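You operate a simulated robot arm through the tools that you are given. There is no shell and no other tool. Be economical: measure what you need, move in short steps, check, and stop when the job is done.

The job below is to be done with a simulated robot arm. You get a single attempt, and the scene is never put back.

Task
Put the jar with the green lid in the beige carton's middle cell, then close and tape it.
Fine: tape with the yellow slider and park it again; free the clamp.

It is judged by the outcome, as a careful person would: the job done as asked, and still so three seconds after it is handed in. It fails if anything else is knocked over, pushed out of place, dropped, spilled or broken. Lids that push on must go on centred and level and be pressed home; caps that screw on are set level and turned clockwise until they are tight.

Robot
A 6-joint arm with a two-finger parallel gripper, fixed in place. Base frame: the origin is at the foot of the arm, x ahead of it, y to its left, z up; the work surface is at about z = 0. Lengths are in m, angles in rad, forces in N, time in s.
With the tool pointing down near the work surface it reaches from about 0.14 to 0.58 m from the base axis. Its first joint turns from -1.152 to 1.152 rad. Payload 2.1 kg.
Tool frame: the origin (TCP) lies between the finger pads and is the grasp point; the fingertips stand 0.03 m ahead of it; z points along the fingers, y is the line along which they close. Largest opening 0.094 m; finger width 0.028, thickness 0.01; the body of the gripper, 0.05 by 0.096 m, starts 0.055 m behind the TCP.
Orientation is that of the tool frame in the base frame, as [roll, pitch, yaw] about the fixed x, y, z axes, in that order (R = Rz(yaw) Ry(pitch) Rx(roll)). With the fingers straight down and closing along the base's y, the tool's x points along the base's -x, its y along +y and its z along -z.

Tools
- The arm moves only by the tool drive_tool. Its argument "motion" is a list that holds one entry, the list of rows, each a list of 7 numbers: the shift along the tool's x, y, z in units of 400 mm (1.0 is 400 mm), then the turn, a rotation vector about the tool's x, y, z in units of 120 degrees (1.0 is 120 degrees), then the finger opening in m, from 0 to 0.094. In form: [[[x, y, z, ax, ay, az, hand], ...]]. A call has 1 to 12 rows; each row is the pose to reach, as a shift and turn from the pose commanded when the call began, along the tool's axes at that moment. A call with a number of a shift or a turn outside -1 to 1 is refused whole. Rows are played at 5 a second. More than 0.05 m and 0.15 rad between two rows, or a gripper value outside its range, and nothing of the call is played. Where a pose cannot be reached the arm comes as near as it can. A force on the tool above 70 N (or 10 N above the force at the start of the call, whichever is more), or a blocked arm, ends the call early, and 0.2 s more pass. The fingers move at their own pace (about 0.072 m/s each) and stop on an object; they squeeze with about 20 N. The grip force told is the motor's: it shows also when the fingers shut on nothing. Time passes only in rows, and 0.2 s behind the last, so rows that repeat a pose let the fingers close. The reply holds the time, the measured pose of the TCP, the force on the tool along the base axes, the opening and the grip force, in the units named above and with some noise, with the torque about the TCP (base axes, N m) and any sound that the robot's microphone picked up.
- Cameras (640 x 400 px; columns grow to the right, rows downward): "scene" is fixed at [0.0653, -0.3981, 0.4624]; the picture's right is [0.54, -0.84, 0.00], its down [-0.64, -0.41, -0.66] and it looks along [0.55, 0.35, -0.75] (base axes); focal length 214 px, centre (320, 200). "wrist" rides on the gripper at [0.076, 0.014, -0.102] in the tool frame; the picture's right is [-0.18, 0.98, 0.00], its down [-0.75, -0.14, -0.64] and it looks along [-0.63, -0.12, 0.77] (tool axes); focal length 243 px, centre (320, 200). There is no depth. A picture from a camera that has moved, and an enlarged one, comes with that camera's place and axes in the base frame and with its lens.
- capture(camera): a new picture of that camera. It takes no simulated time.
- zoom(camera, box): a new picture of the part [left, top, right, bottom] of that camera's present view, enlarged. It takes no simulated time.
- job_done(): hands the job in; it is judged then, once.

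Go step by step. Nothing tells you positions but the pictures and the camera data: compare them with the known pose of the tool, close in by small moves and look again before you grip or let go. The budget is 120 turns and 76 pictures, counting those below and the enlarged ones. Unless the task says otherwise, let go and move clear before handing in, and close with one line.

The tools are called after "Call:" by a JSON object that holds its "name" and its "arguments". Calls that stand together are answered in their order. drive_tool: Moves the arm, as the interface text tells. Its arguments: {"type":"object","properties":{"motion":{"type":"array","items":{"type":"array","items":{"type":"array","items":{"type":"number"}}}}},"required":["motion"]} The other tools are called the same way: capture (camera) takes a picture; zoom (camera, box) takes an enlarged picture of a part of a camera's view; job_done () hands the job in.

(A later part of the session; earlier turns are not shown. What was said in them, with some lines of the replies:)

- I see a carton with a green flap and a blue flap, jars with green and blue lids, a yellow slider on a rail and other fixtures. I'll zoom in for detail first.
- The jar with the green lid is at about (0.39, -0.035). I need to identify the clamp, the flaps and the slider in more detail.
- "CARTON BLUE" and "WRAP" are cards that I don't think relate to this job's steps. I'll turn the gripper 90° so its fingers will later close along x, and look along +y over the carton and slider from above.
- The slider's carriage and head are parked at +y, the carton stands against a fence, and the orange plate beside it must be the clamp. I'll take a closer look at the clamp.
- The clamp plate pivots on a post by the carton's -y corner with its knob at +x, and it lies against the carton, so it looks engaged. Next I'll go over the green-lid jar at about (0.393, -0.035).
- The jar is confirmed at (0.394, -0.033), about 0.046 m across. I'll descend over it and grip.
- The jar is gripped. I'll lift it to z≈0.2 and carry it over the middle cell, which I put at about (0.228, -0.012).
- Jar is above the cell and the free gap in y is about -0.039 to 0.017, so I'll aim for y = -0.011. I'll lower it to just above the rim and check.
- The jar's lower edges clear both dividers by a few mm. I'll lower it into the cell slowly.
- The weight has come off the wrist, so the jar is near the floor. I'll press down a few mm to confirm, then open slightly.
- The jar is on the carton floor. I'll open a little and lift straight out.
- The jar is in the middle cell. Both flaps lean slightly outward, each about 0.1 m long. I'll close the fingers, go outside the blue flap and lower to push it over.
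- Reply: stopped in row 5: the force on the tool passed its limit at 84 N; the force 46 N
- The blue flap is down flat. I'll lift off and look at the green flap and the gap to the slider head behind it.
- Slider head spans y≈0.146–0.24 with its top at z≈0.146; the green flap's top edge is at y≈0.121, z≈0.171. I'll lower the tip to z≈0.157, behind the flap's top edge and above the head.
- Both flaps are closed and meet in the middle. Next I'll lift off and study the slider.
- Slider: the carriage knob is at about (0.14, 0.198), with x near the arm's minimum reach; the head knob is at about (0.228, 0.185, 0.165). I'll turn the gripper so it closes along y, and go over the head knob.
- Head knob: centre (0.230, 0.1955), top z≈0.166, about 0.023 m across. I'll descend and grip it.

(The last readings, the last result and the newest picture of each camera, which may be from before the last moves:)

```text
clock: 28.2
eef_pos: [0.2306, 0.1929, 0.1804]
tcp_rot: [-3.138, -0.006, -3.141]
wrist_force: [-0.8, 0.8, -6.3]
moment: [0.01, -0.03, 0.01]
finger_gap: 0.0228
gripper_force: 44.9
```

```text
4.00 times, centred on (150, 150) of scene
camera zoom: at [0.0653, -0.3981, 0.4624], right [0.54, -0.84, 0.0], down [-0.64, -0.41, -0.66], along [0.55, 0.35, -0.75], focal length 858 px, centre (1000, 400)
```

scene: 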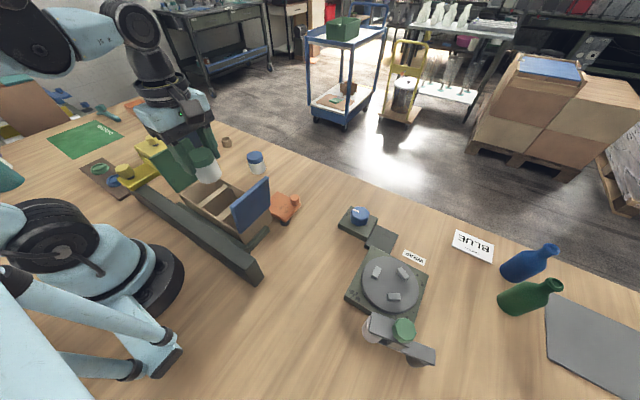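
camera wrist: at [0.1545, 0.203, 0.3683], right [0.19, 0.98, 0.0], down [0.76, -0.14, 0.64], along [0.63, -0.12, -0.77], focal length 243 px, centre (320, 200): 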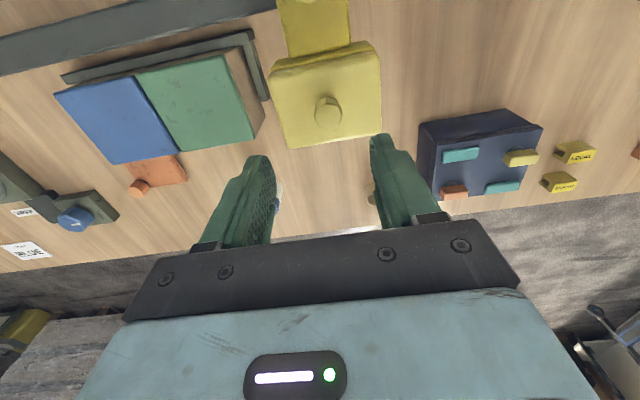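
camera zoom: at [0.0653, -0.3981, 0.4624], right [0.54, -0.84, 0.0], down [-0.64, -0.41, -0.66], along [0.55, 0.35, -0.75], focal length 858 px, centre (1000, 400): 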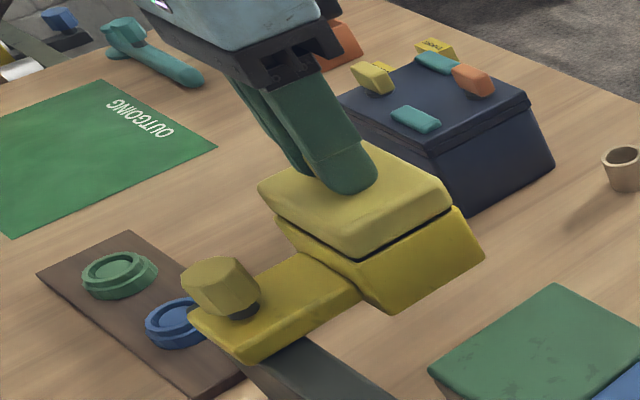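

Call:
{"name": "drive_tool", "arguments": {"motion": [[[0, -0.02, 0, 0, 0, 0, 0.01], [0, -0.05, 0, 0, 0, 0, 0.01]]]}}

Call:
{"name": "zoom", "arguments": {"camera": "scene", "box": [90, 100, 210, 200]}}

```text
clock: 28.8
eef_pos: [0.2291, 0.1745, 0.1806]
tcp_rot: [-3.14, -0.003, 3.14]
wrist_force: [4.9, 1.3, -27.8]
moment: [0.03, 0.45, -0.01]
finger_gap: 0.0228
gripper_force: 45.4
```

```text
4.00 times, centred on (150, 150) of scene
camera zoom: at [0.0654, -0.3981, 0.4624], right [0.54, -0.84, 0.0], down [-0.64, -0.41, -0.66], along [0.55, 0.35, -0.75], focal length 858 px, centre (1000, 400)
```

zoom: 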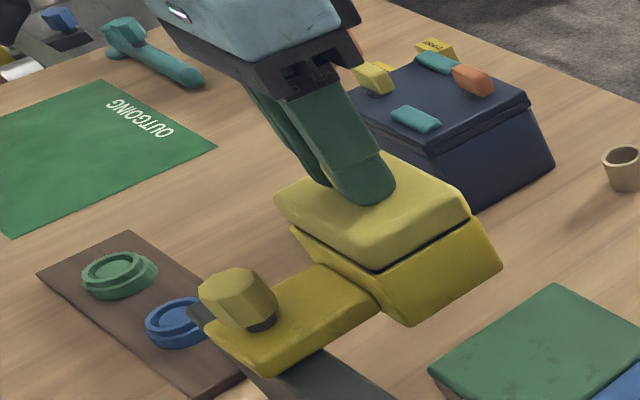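

The whole slider moves with the knob. I'll continue along -y in stages, slightly lower to cancel the upward pull.

Call:
{"name": "drive_tool", "arguments": {"motion": [[[0, 0, 0.005, 0, 0, 0, 0.01], [0, -0.04, 0.006, 0, 0, 0, 0.01], [0, -0.08, 0.007, 0, 0, 0, 0.01], [0, -0.12, 0.007, 0, 0, 0, 0.01], [0, -0.16, 0.007, 0, 0, 0, 0.01], [0, -0.2, 0.007, 0, 0, 0, 0.01]]]}}

Call:
{"name": "zoom", "arguments": {"camera": "scene", "box": [120, 100, 280, 240]}}

```text
clock: 30.2
eef_pos: [0.23, 0.0935, 0.1799]
tcp_rot: [-3.14, -0.005, -3.141]
wrist_force: [0.5, 2.1, 44.8]
moment: [0.11, 0.06, 0.08]
finger_gap: 0.0228
gripper_force: 44.6
```

```text
2.86 times, centred on (200, 170) of scene
camera zoom: at [0.0652, -0.3982, 0.4623], right [0.54, -0.84, 0.0], down [-0.63, -0.41, -0.66], along [0.55, 0.35, -0.75], focal length 613 px, centre (663, 286)
```

zoom: 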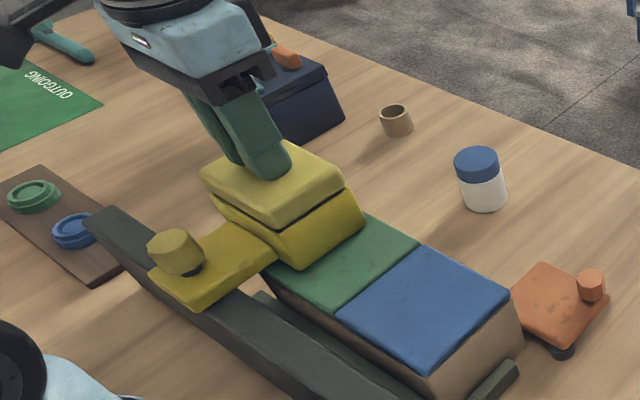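

Call:
{"name": "drive_tool", "arguments": {"motion": [[[0, -0.02, -0.004, 0, 0, 0, 0.01], [0, -0.06, -0.004, 0, 0, 0, 0.01], [0, -0.1, -0.004, 0, 0, 0, 0.01], [0, -0.14, -0.004, 0, 0, 0, 0.01], [0, -0.18, -0.004, 0, 0, 0, 0.01], [0, -0.22, -0.004, 0, 0, 0, 0.01]]]}}

Call:
{"name": "zoom", "arguments": {"camera": "scene", "box": [120, 100, 300, 260]}}

```text
clock: 31.6
eef_pos: [0.2305, 0.0041, 0.1786]
tcp_rot: [-3.14, -0.006, -3.14]
wrist_force: [0.2, 0.3, -7.8]
moment: [0.02, -1.11, -0.15]
finger_gap: 0.0226
gripper_force: 45.2
```

```text
2.50 times, centred on (210, 180) of scene
camera zoom: at [0.0653, -0.3981, 0.4624], right [0.54, -0.84, 0.0], down [-0.64, -0.41, -0.66], along [0.55, 0.35, -0.75], focal length 536 px, centre (595, 250)
```

zoom: 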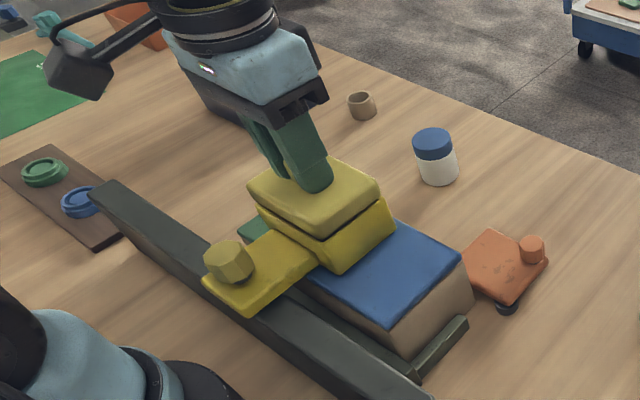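

Call:
{"name": "drive_tool", "arguments": {"motion": [[[0, -0.04, 0, 0, 0, 0, 0.01], [0, -0.08, 0, 0, 0, 0, 0.01], [0, -0.12, 0, 0, 0, 0, 0.01], [0, -0.16, 0, 0, 0, 0, 0.01], [0, -0.2, 0, 0, 0, 0, 0.01], [0, -0.24, 0, 0, 0, 0, 0.01], [0, -0.28, 0, 0, 0, 0, 0.01]]]}}

Call:
{"name": "capture", "arguments": {"camera": "scene"}}

```text
clock: 33.2
eef_pos: [0.2313, -0.1066, 0.1808]
tcp_rot: [-3.141, -0.005, 3.14]
wrist_force: [-0.3, 1.5, -21.0]
moment: [0.03, -0.31, -0.06]
finger_gap: 0.0228
gripper_force: 45.2
```

```text
28 pictures are left
```

scene: 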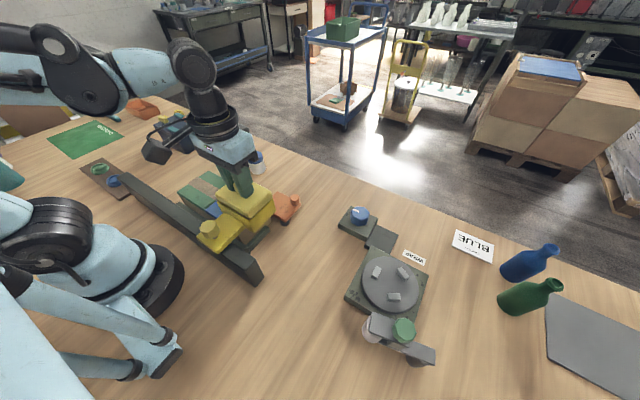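

A tape strip is appearing along the carton behind the head. I'll carry on to the end of the travel.

Call:
{"name": "drive_tool", "arguments": {"motion": [[[0, -0.03, 0.002, 0, 0, 0, 0.01], [0, -0.06, 0.002, 0, 0, 0, 0.01], [0, -0.09, 0.002, 0, 0, 0, 0.01], [0, -0.12, 0.002, 0, 0, 0, 0.01], [0, -0.15, 0.002, 0, 0, 0, 0.01], [0, -0.18, 0.002, 0, 0, 0, 0.01]]]}}

Call:
{"name": "zoom", "arguments": {"camera": "scene", "box": [120, 130, 320, 290]}}

```text
clock: 34.1
eef_pos: [0.2304, -0.1361, 0.18]
tcp_rot: [3.113, -0.004, -3.135]
wrist_force: [-0.8, 8.7, 8.1]
moment: [-0.85, -0.04, -0.1]
finger_gap: 0.0231
gripper_force: 45.0
stopped in row 4: the force on the tool passed its limit at 85 N (the readings are from after the stop); the commanded pose is now the measured one
```

```text
2.50 times, centred on (220, 210) of scene
camera zoom: at [0.0653, -0.3981, 0.4624], right [0.54, -0.84, 0.0], down [-0.64, -0.41, -0.66], along [0.55, 0.35, -0.75], focal length 536 px, centre (570, 175)
```

zoom: 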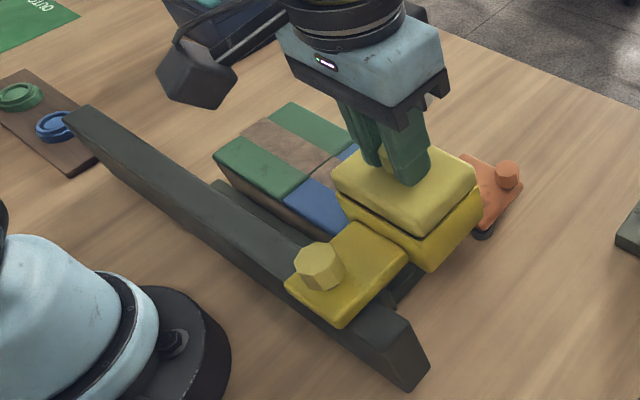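

The slider reached its end stop and the tape lies along the carton. I'll level the tool again and then go back to park.

Call:
{"name": "drive_tool", "arguments": {"motion": [[[0, 0.005, 0, 0.0136, 0, 0, 0.01], [0, 0.01, 0, 0.0136, 0, 0, 0.01]]]}}

```text
clock: 34.7
eef_pos: [0.2296, -0.1317, 0.1801]
tcp_rot: [-3.14, -0.006, -3.136]
wrist_force: [1.6, -1.6, 6.8]
moment: [0.01, 0.15, -0.03]
finger_gap: 0.023
gripper_force: 44.8
```

Call:
{"name": "drive_tool", "arguments": {"motion": [[[0, 0.06, 0, 0, 0, 0, 0.01], [0, 0.12, 0, 0, 0, 0, 0.01], [-0.001, 0.18, 0, 0, 0, 0, 0.01], [-0.001, 0.24, 0, 0, 0, 0, 0.01], [-0.001, 0.3, 0, 0, 0, 0, 0.01], [-0.002, 0.36, 0, 0, 0, 0, 0.01], [-0.002, 0.42, 0, 0, 0, 0, 0.01], [-0.002, 0.48, 0, 0, 0, 0, 0.01]]]}}

```text
clock: 36.5
eef_pos: [0.2299, 0.0611, 0.1805]
tcp_rot: [-3.141, -0.005, -3.135]
wrist_force: [4.2, -0.9, -31.2]
moment: [-0.04, -0.09, 0.1]
finger_gap: 0.0228
gripper_force: 45.2
```

Call:
{"name": "drive_tool", "arguments": {"motion": [[[0, 0.06, 0.002, 0, 0, 0, 0.01], [0, 0.12, 0.002, 0, 0, 0, 0.01], [-0.001, 0.18, 0.002, 0, 0, 0, 0.01], [-0.001, 0.24, 0.002, 0, 0, 0, 0.01], [-0.001, 0.29, 0.002, 0, 0, 0, 0.01], [-0.001, 0.32, 0.002, 0, 0, 0, 0.01], [-0.001, 0.335, 0.002, 0, 0, 0, 0.01]]]}}

Call:
{"name": "zoom", "arguments": {"camera": "scene", "box": [90, 100, 210, 200]}}

```text
clock: 38.1
eef_pos: [0.2314, 0.1939, 0.1795]
tcp_rot: [-3.14, -0.002, -3.135]
wrist_force: [-0.6, -1.4, 34.5]
moment: [0.04, -0.05, 0.1]
finger_gap: 0.0228
gripper_force: 44.7
```

```text
4.00 times, centred on (150, 150) of scene
camera zoom: at [0.0652, -0.3982, 0.4623], right [0.54, -0.84, 0.0], down [-0.63, -0.4, -0.66], along [0.55, 0.35, -0.75], focal length 858 px, centre (1000, 400)
```

zoom: 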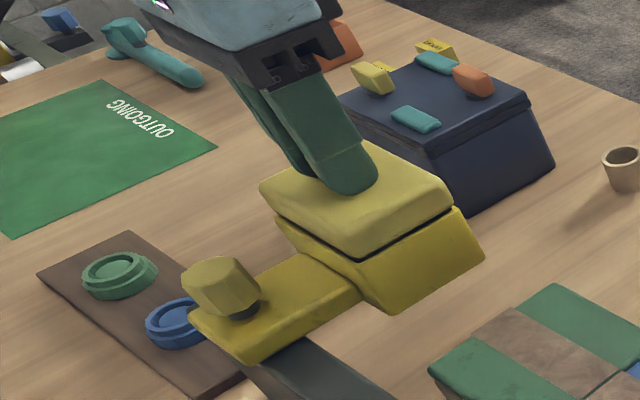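

Call:
{"name": "drive_tool", "arguments": {"motion": [[[0, 0.005, -0.003, 0, 0, 0, 0.01], [0, 0.01, -0.003, 0, 0, 0, 0.01]]]}}

```text
clock: 38.7
eef_pos: [0.2303, 0.1957, 0.179]
tcp_rot: [-3.134, -0.007, -3.138]
wrist_force: [-0.4, -28.8, -8.7]
moment: [-0.17, -0.27, 0.14]
finger_gap: 0.0227
gripper_force: 45.3
```

The stop is confirmed, so the slider is parked. I'll relieve, release and rise, and then go toward the clamp.

Call:
{"name": "drive_tool", "arguments": {"motion": [[[0, -0.006, 0, 0, 0, 0, 0.02], [0, -0.006, 0, 0, 0, 0, 0.05], [0, -0.006, 0, 0, 0, 0, 0.05], [0, -0.006, -0.06, 0, 0, 0, 0.05], [0, -0.006, -0.15, 0, 0, 0, 0.05], [0, -0.006, -0.2, 0, 0, 0, 0.05]]]}}

Call:
{"name": "drive_tool", "arguments": {"motion": [[[-0.03, -0.1, 0, 0, 0, 0, 0.05], [-0.06, -0.2, 0, 0, 0, 0, 0.05], [-0.09, -0.3, 0, 0, 0, 0, 0.05], [-0.12, -0.4, 0, 0, 0, 0, 0.05], [-0.15, -0.5, 0, 0, 0, 0, 0.05], [-0.18, -0.6, 0, 0, 0, 0, 0.05], [-0.21, -0.7, 0, 0, 0, 0, 0.05], [-0.24, -0.78, 0.05, 0, 0, 0, 0.05], [-0.26, -0.83, 0.12, 0, 0, 0, 0.05]]]}}

Call:
{"name": "capture", "arguments": {"camera": "wrist"}}

Call:
{"name": "zoom", "arguments": {"camera": "scene", "box": [90, 100, 330, 270]}}

```text
clock: 40.1
eef_pos: [0.2294, 0.1951, 0.2595]
tcp_rot: [3.141, -0.004, -3.135]
wrist_force: [0.3, -0.4, 0.5]
moment: [0.0, 0.01, 0.02]
finger_gap: 0.0502
gripper_force: 0.0
```

```text
clock: 42.1
eef_pos: [0.3336, -0.1358, 0.2097]
tcp_rot: [3.141, -0.006, -3.137]
wrist_force: [-0.2, 0.0, 0.2]
moment: [0.0, 0.0, -0.01]
finger_gap: 0.0501
gripper_force: 0.0
```

```text
25 pictures are left
camera wrist: at [0.2583, -0.1207, 0.3126], right [0.18, 0.98, 0.0], down [0.76, -0.14, 0.64], along [0.63, -0.11, -0.77], focal length 243 px, centre (320, 200)
```

wrist: 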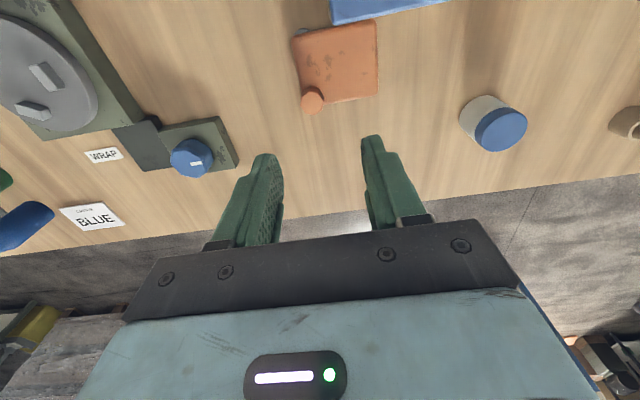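

```text
2.35 times, centred on (210, 185) of scene
camera zoom: at [0.0653, -0.3981, 0.4624], right [0.54, -0.84, 0.0], down [-0.64, -0.41, -0.66], along [0.55, 0.35, -0.75], focal length 505 px, centre (579, 235)
```

zoom: 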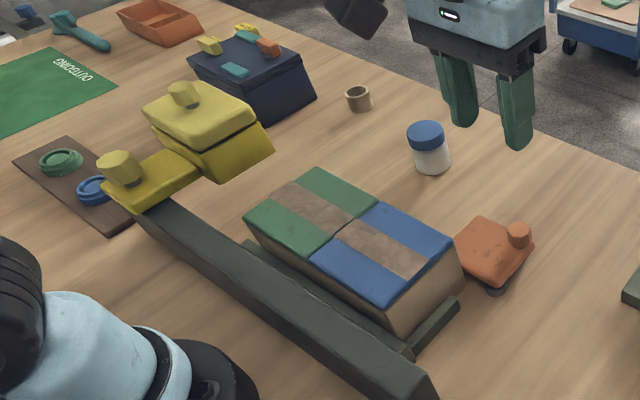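

The carton is taped along its seam and the slider is parked. Now a close look at the clamp.

Call:
{"name": "zoom", "arguments": {"camera": "wrist", "box": [270, 0, 410, 130]}}

Call:
{"name": "zoom", "arguments": {"camera": "scene", "box": [260, 180, 320, 230]}}

```text
3.08 times, centred on (340, 65) of wrist
camera zoom: at [0.2583, -0.1207, 0.3126], right [0.18, 0.98, 0.0], down [0.76, -0.14, 0.64], along [0.63, -0.11, -0.77], focal length 746 px, centre (258, 615)
```

zoom: 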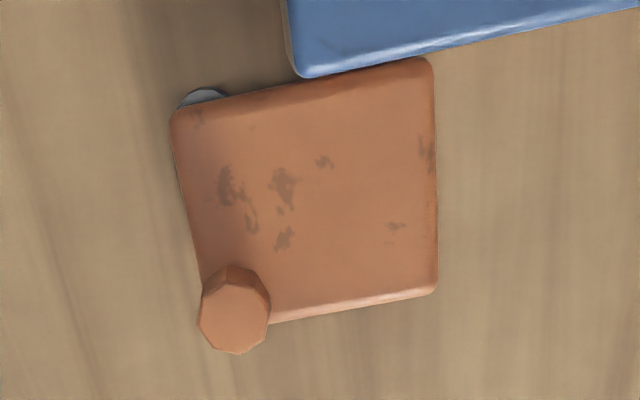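

```text
8.00 times, centred on (290, 205) of scene
camera zoom: at [0.0653, -0.3981, 0.4624], right [0.54, -0.84, 0.0], down [-0.64, -0.41, -0.66], along [0.55, 0.35, -0.75], focal length 1716 px, centre (560, 160)
```

zoom: 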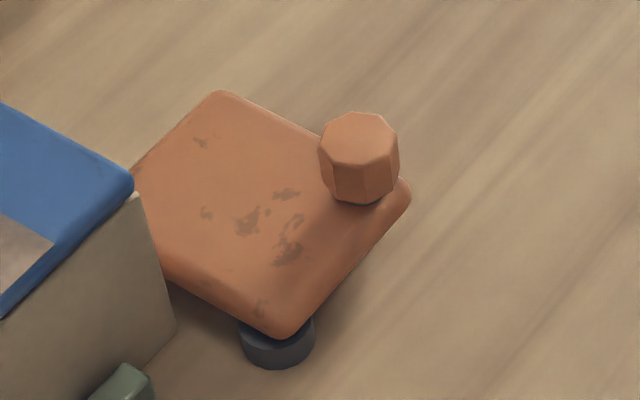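

Clamp: knob at (0.340, -0.145), top z≈0.05, and pivot at about (0.285, -0.146). I'll lower and grip the knob.

Call:
{"name": "drive_tool", "arguments": {"motion": [[[-0.016, -0.022, 0.12, 0, 0, 0, 0.05], [-0.016, -0.022, 0.24, 0, 0, 0, 0.05], [-0.016, -0.022, 0.32, 0, 0, 0, 0.05], [-0.016, -0.022, 0.354, 0, 0, 0, 0.05], [-0.016, -0.022, 0.354, 0, 0, 0, 0.03], [-0.016, -0.022, 0.354, 0, 0, 0, 0.012], [-0.016, -0.022, 0.354, 0, 0, 0, 0.012]]]}}

Call:
{"name": "zoom", "arguments": {"camera": "scene", "box": [240, 150, 340, 230]}}

```text
clock: 43.7
eef_pos: [0.3416, -0.1447, 0.0693]
tcp_rot: [-3.137, -0.004, -3.138]
wrist_force: [0.5, -18.0, -20.2]
moment: [-0.5, -0.23, 0.19]
finger_gap: 0.0248
gripper_force: 44.9
```

```text
5.00 times, centred on (290, 190) of scene
camera zoom: at [0.0653, -0.3982, 0.4623], right [0.54, -0.84, 0.0], down [-0.64, -0.41, -0.66], along [0.55, 0.35, -0.75], focal length 1072 px, centre (470, 250)
```

zoom: 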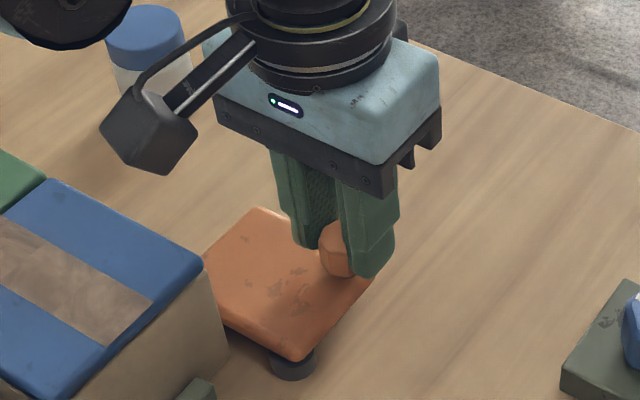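

Knob is gripped. I'll swing it clockwise about the pivot, a little at first.

Call:
{"name": "drive_tool", "arguments": {"motion": [[[0.0005, -0.012, 0, 0, 0, 0.0417, 0.012], [0.0021, -0.0239, 0, 0, 0, 0.0833, 0.012], [0.0047, -0.0356, 0, 0, 0, 0.125, 0.012], [0.0083, -0.047, 0, 0, 0, 0.1667, 0.012]]]}}

Call:
{"name": "zoom", "arguments": {"camera": "scene", "box": [240, 150, 340, 230]}}

```text
clock: 44.7
eef_pos: [0.3383, -0.1636, 0.0697]
tcp_rot: [-3.139, -0.005, 2.795]
wrist_force: [4.3, 6.4, -17.8]
moment: [0.08, -0.37, -0.31]
finger_gap: 0.025
gripper_force: 45.4
```

```text
5.00 times, centred on (290, 190) of scene
camera zoom: at [0.0653, -0.3982, 0.4623], right [0.54, -0.84, 0.0], down [-0.64, -0.41, -0.66], along [0.55, 0.35, -0.75], focal length 1072 px, centre (470, 250)
```

zoom: 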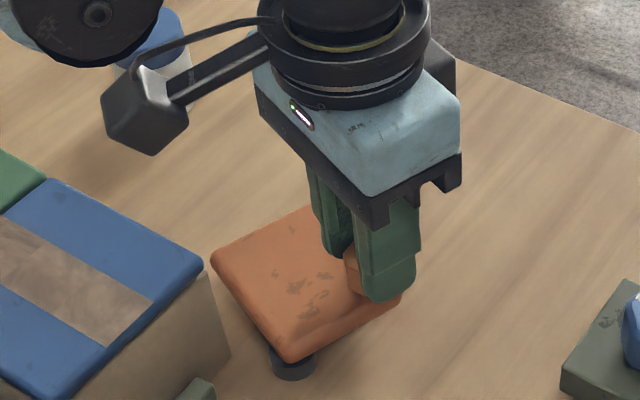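

The clamp swings away from the carton. I'll continue it well open.

Call:
{"name": "drive_tool", "arguments": {"motion": [[[0.0013, -0.0191, 0, 0, 0, 0.0667, 0.012], [0.0053, -0.0379, 0, 0, 0, 0.1333, 0.012], [0.0119, -0.0559, 0, 0, 0, 0.2, 0.012], [0.0209, -0.0729, 0, 0, 0, 0.2667, 0.012], [0.0322, -0.0884, 0, 0, 0, 0.3333, 0.012], [0.0455, -0.1022, 0, 0, 0, 0.4, 0.012]]]}}

Call:
{"name": "zoom", "arguments": {"camera": "scene", "box": [230, 150, 350, 250]}}

```text
clock: 46.1
eef_pos: [0.3064, -0.195, 0.07]
tcp_rot: [-3.137, -0.007, 1.958]
wrist_force: [-8.2, 27.5, 1.7]
moment: [0.32, -0.08, 0.05]
finger_gap: 0.0248
gripper_force: 44.9
```

```text
4.00 times, centred on (290, 200) of scene
camera zoom: at [0.0653, -0.3981, 0.4624], right [0.54, -0.84, 0.0], down [-0.64, -0.41, -0.66], along [0.55, 0.35, -0.75], focal length 858 px, centre (440, 200)
```

zoom: 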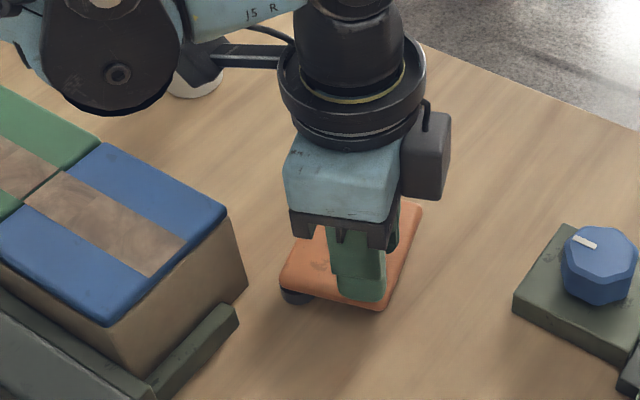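

Call:
{"name": "drive_tool", "arguments": {"motion": [[[0.007, 0, 0, 0, 0, 0, 0.012], [0.008, -0.0191, 0, 0, 0, 0.0667, 0.012], [0.013, -0.0379, 0, 0, 0, 0.1333, 0.012], [0.018, -0.05, 0, 0, 0, 0.18, 0.012]]]}}

Call:
{"name": "zoom", "arguments": {"camera": "scene", "box": [230, 150, 350, 250]}}

```text
clock: 47.1
eef_pos: [0.2907, -0.1974, 0.0705]
tcp_rot: [3.132, 0.0, 1.584]
wrist_force: [35.8, 10.7, 12.3]
moment: [-0.23, -1.04, 0.23]
finger_gap: 0.0251
gripper_force: 45.0
```

```text
4.00 times, centred on (290, 200) of scene
camera zoom: at [0.0653, -0.3981, 0.4624], right [0.54, -0.84, 0.0], down [-0.64, -0.41, -0.66], along [0.55, 0.35, -0.75], focal length 858 px, centre (440, 200)
```

zoom: 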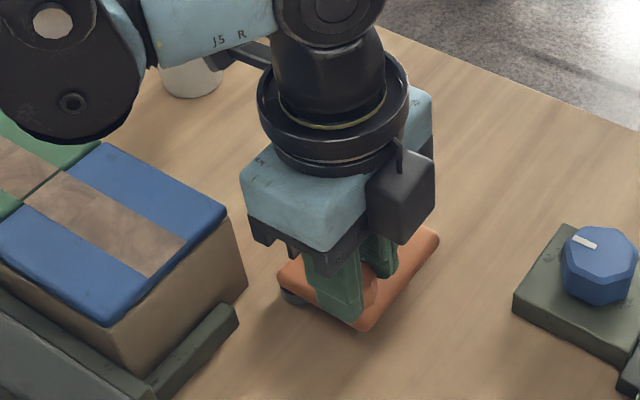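

The clamp is at its open stop. I'll ease off, release and lift clear.

Call:
{"name": "drive_tool", "arguments": {"motion": [[[0, 0.01, 0, 0, 0, 0, 0.012], [0, 0.01, 0, 0, 0, 0, 0.04], [0, 0.01, 0, 0, 0, 0, 0.045], [0, 0.01, -0.05, 0, 0, 0, 0.045], [0, 0.01, -0.15, 0, 0, 0, 0.045], [0, 0.01, -0.27, 0, 0, 0, 0.045], [0, 0.01, -0.39, 0, 0, 0, 0.045], [0, 0.01, -0.5, 0, 0, 0, 0.045]]]}}

Call:
{"name": "capture", "arguments": {"camera": "scene"}}

Call:
{"name": "zoom", "arguments": {"camera": "scene", "box": [100, 120, 320, 270]}}

```text
clock: 48.9
eef_pos: [0.2922, -0.1977, 0.2717]
tcp_rot: [-3.138, 0.0, 1.584]
wrist_force: [0.0, 0.3, -0.3]
moment: [-0.02, -0.03, 0.01]
finger_gap: 0.0449
gripper_force: 0.0
```

```text
17 pictures are left
```

scene: 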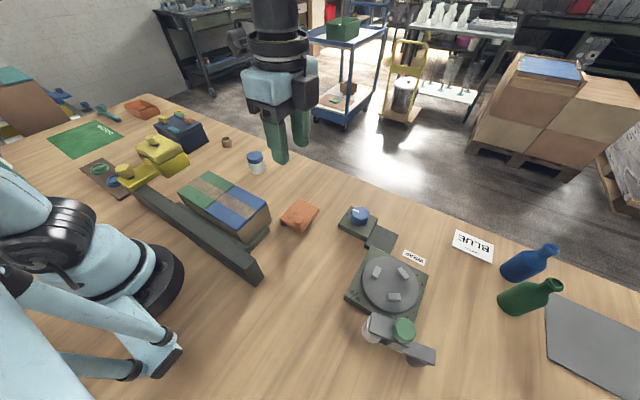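

```text
2.67 times, centred on (210, 195) of scene
camera zoom: at [0.0653, -0.3981, 0.4624], right [0.54, -0.84, 0.0], down [-0.64, -0.41, -0.66], along [0.55, 0.35, -0.75], focal length 572 px, centre (613, 213)
```

zoom: 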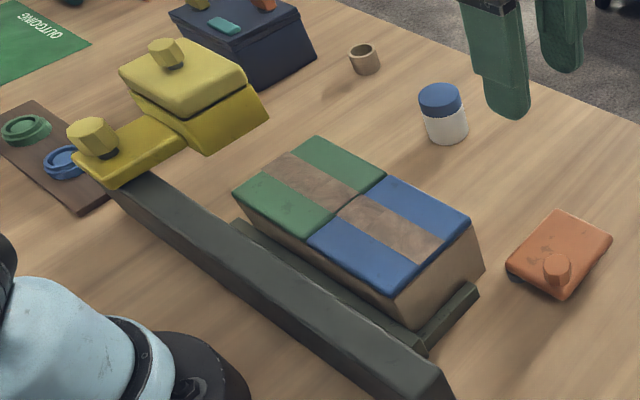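

The carton is closed and taped along its seam, the slider is back at its park stop, and the clamp is swung clear. Nothing else has moved and the arm is away, so I'm handing in.

Call:
{"name": "job_done", "arguments": {}}

```text
The job is handed in.
```

The jar with the green lid is in the beige carton's middle cell, the carton is closed and taped, the yellow slider is parked again and the clamp is free.
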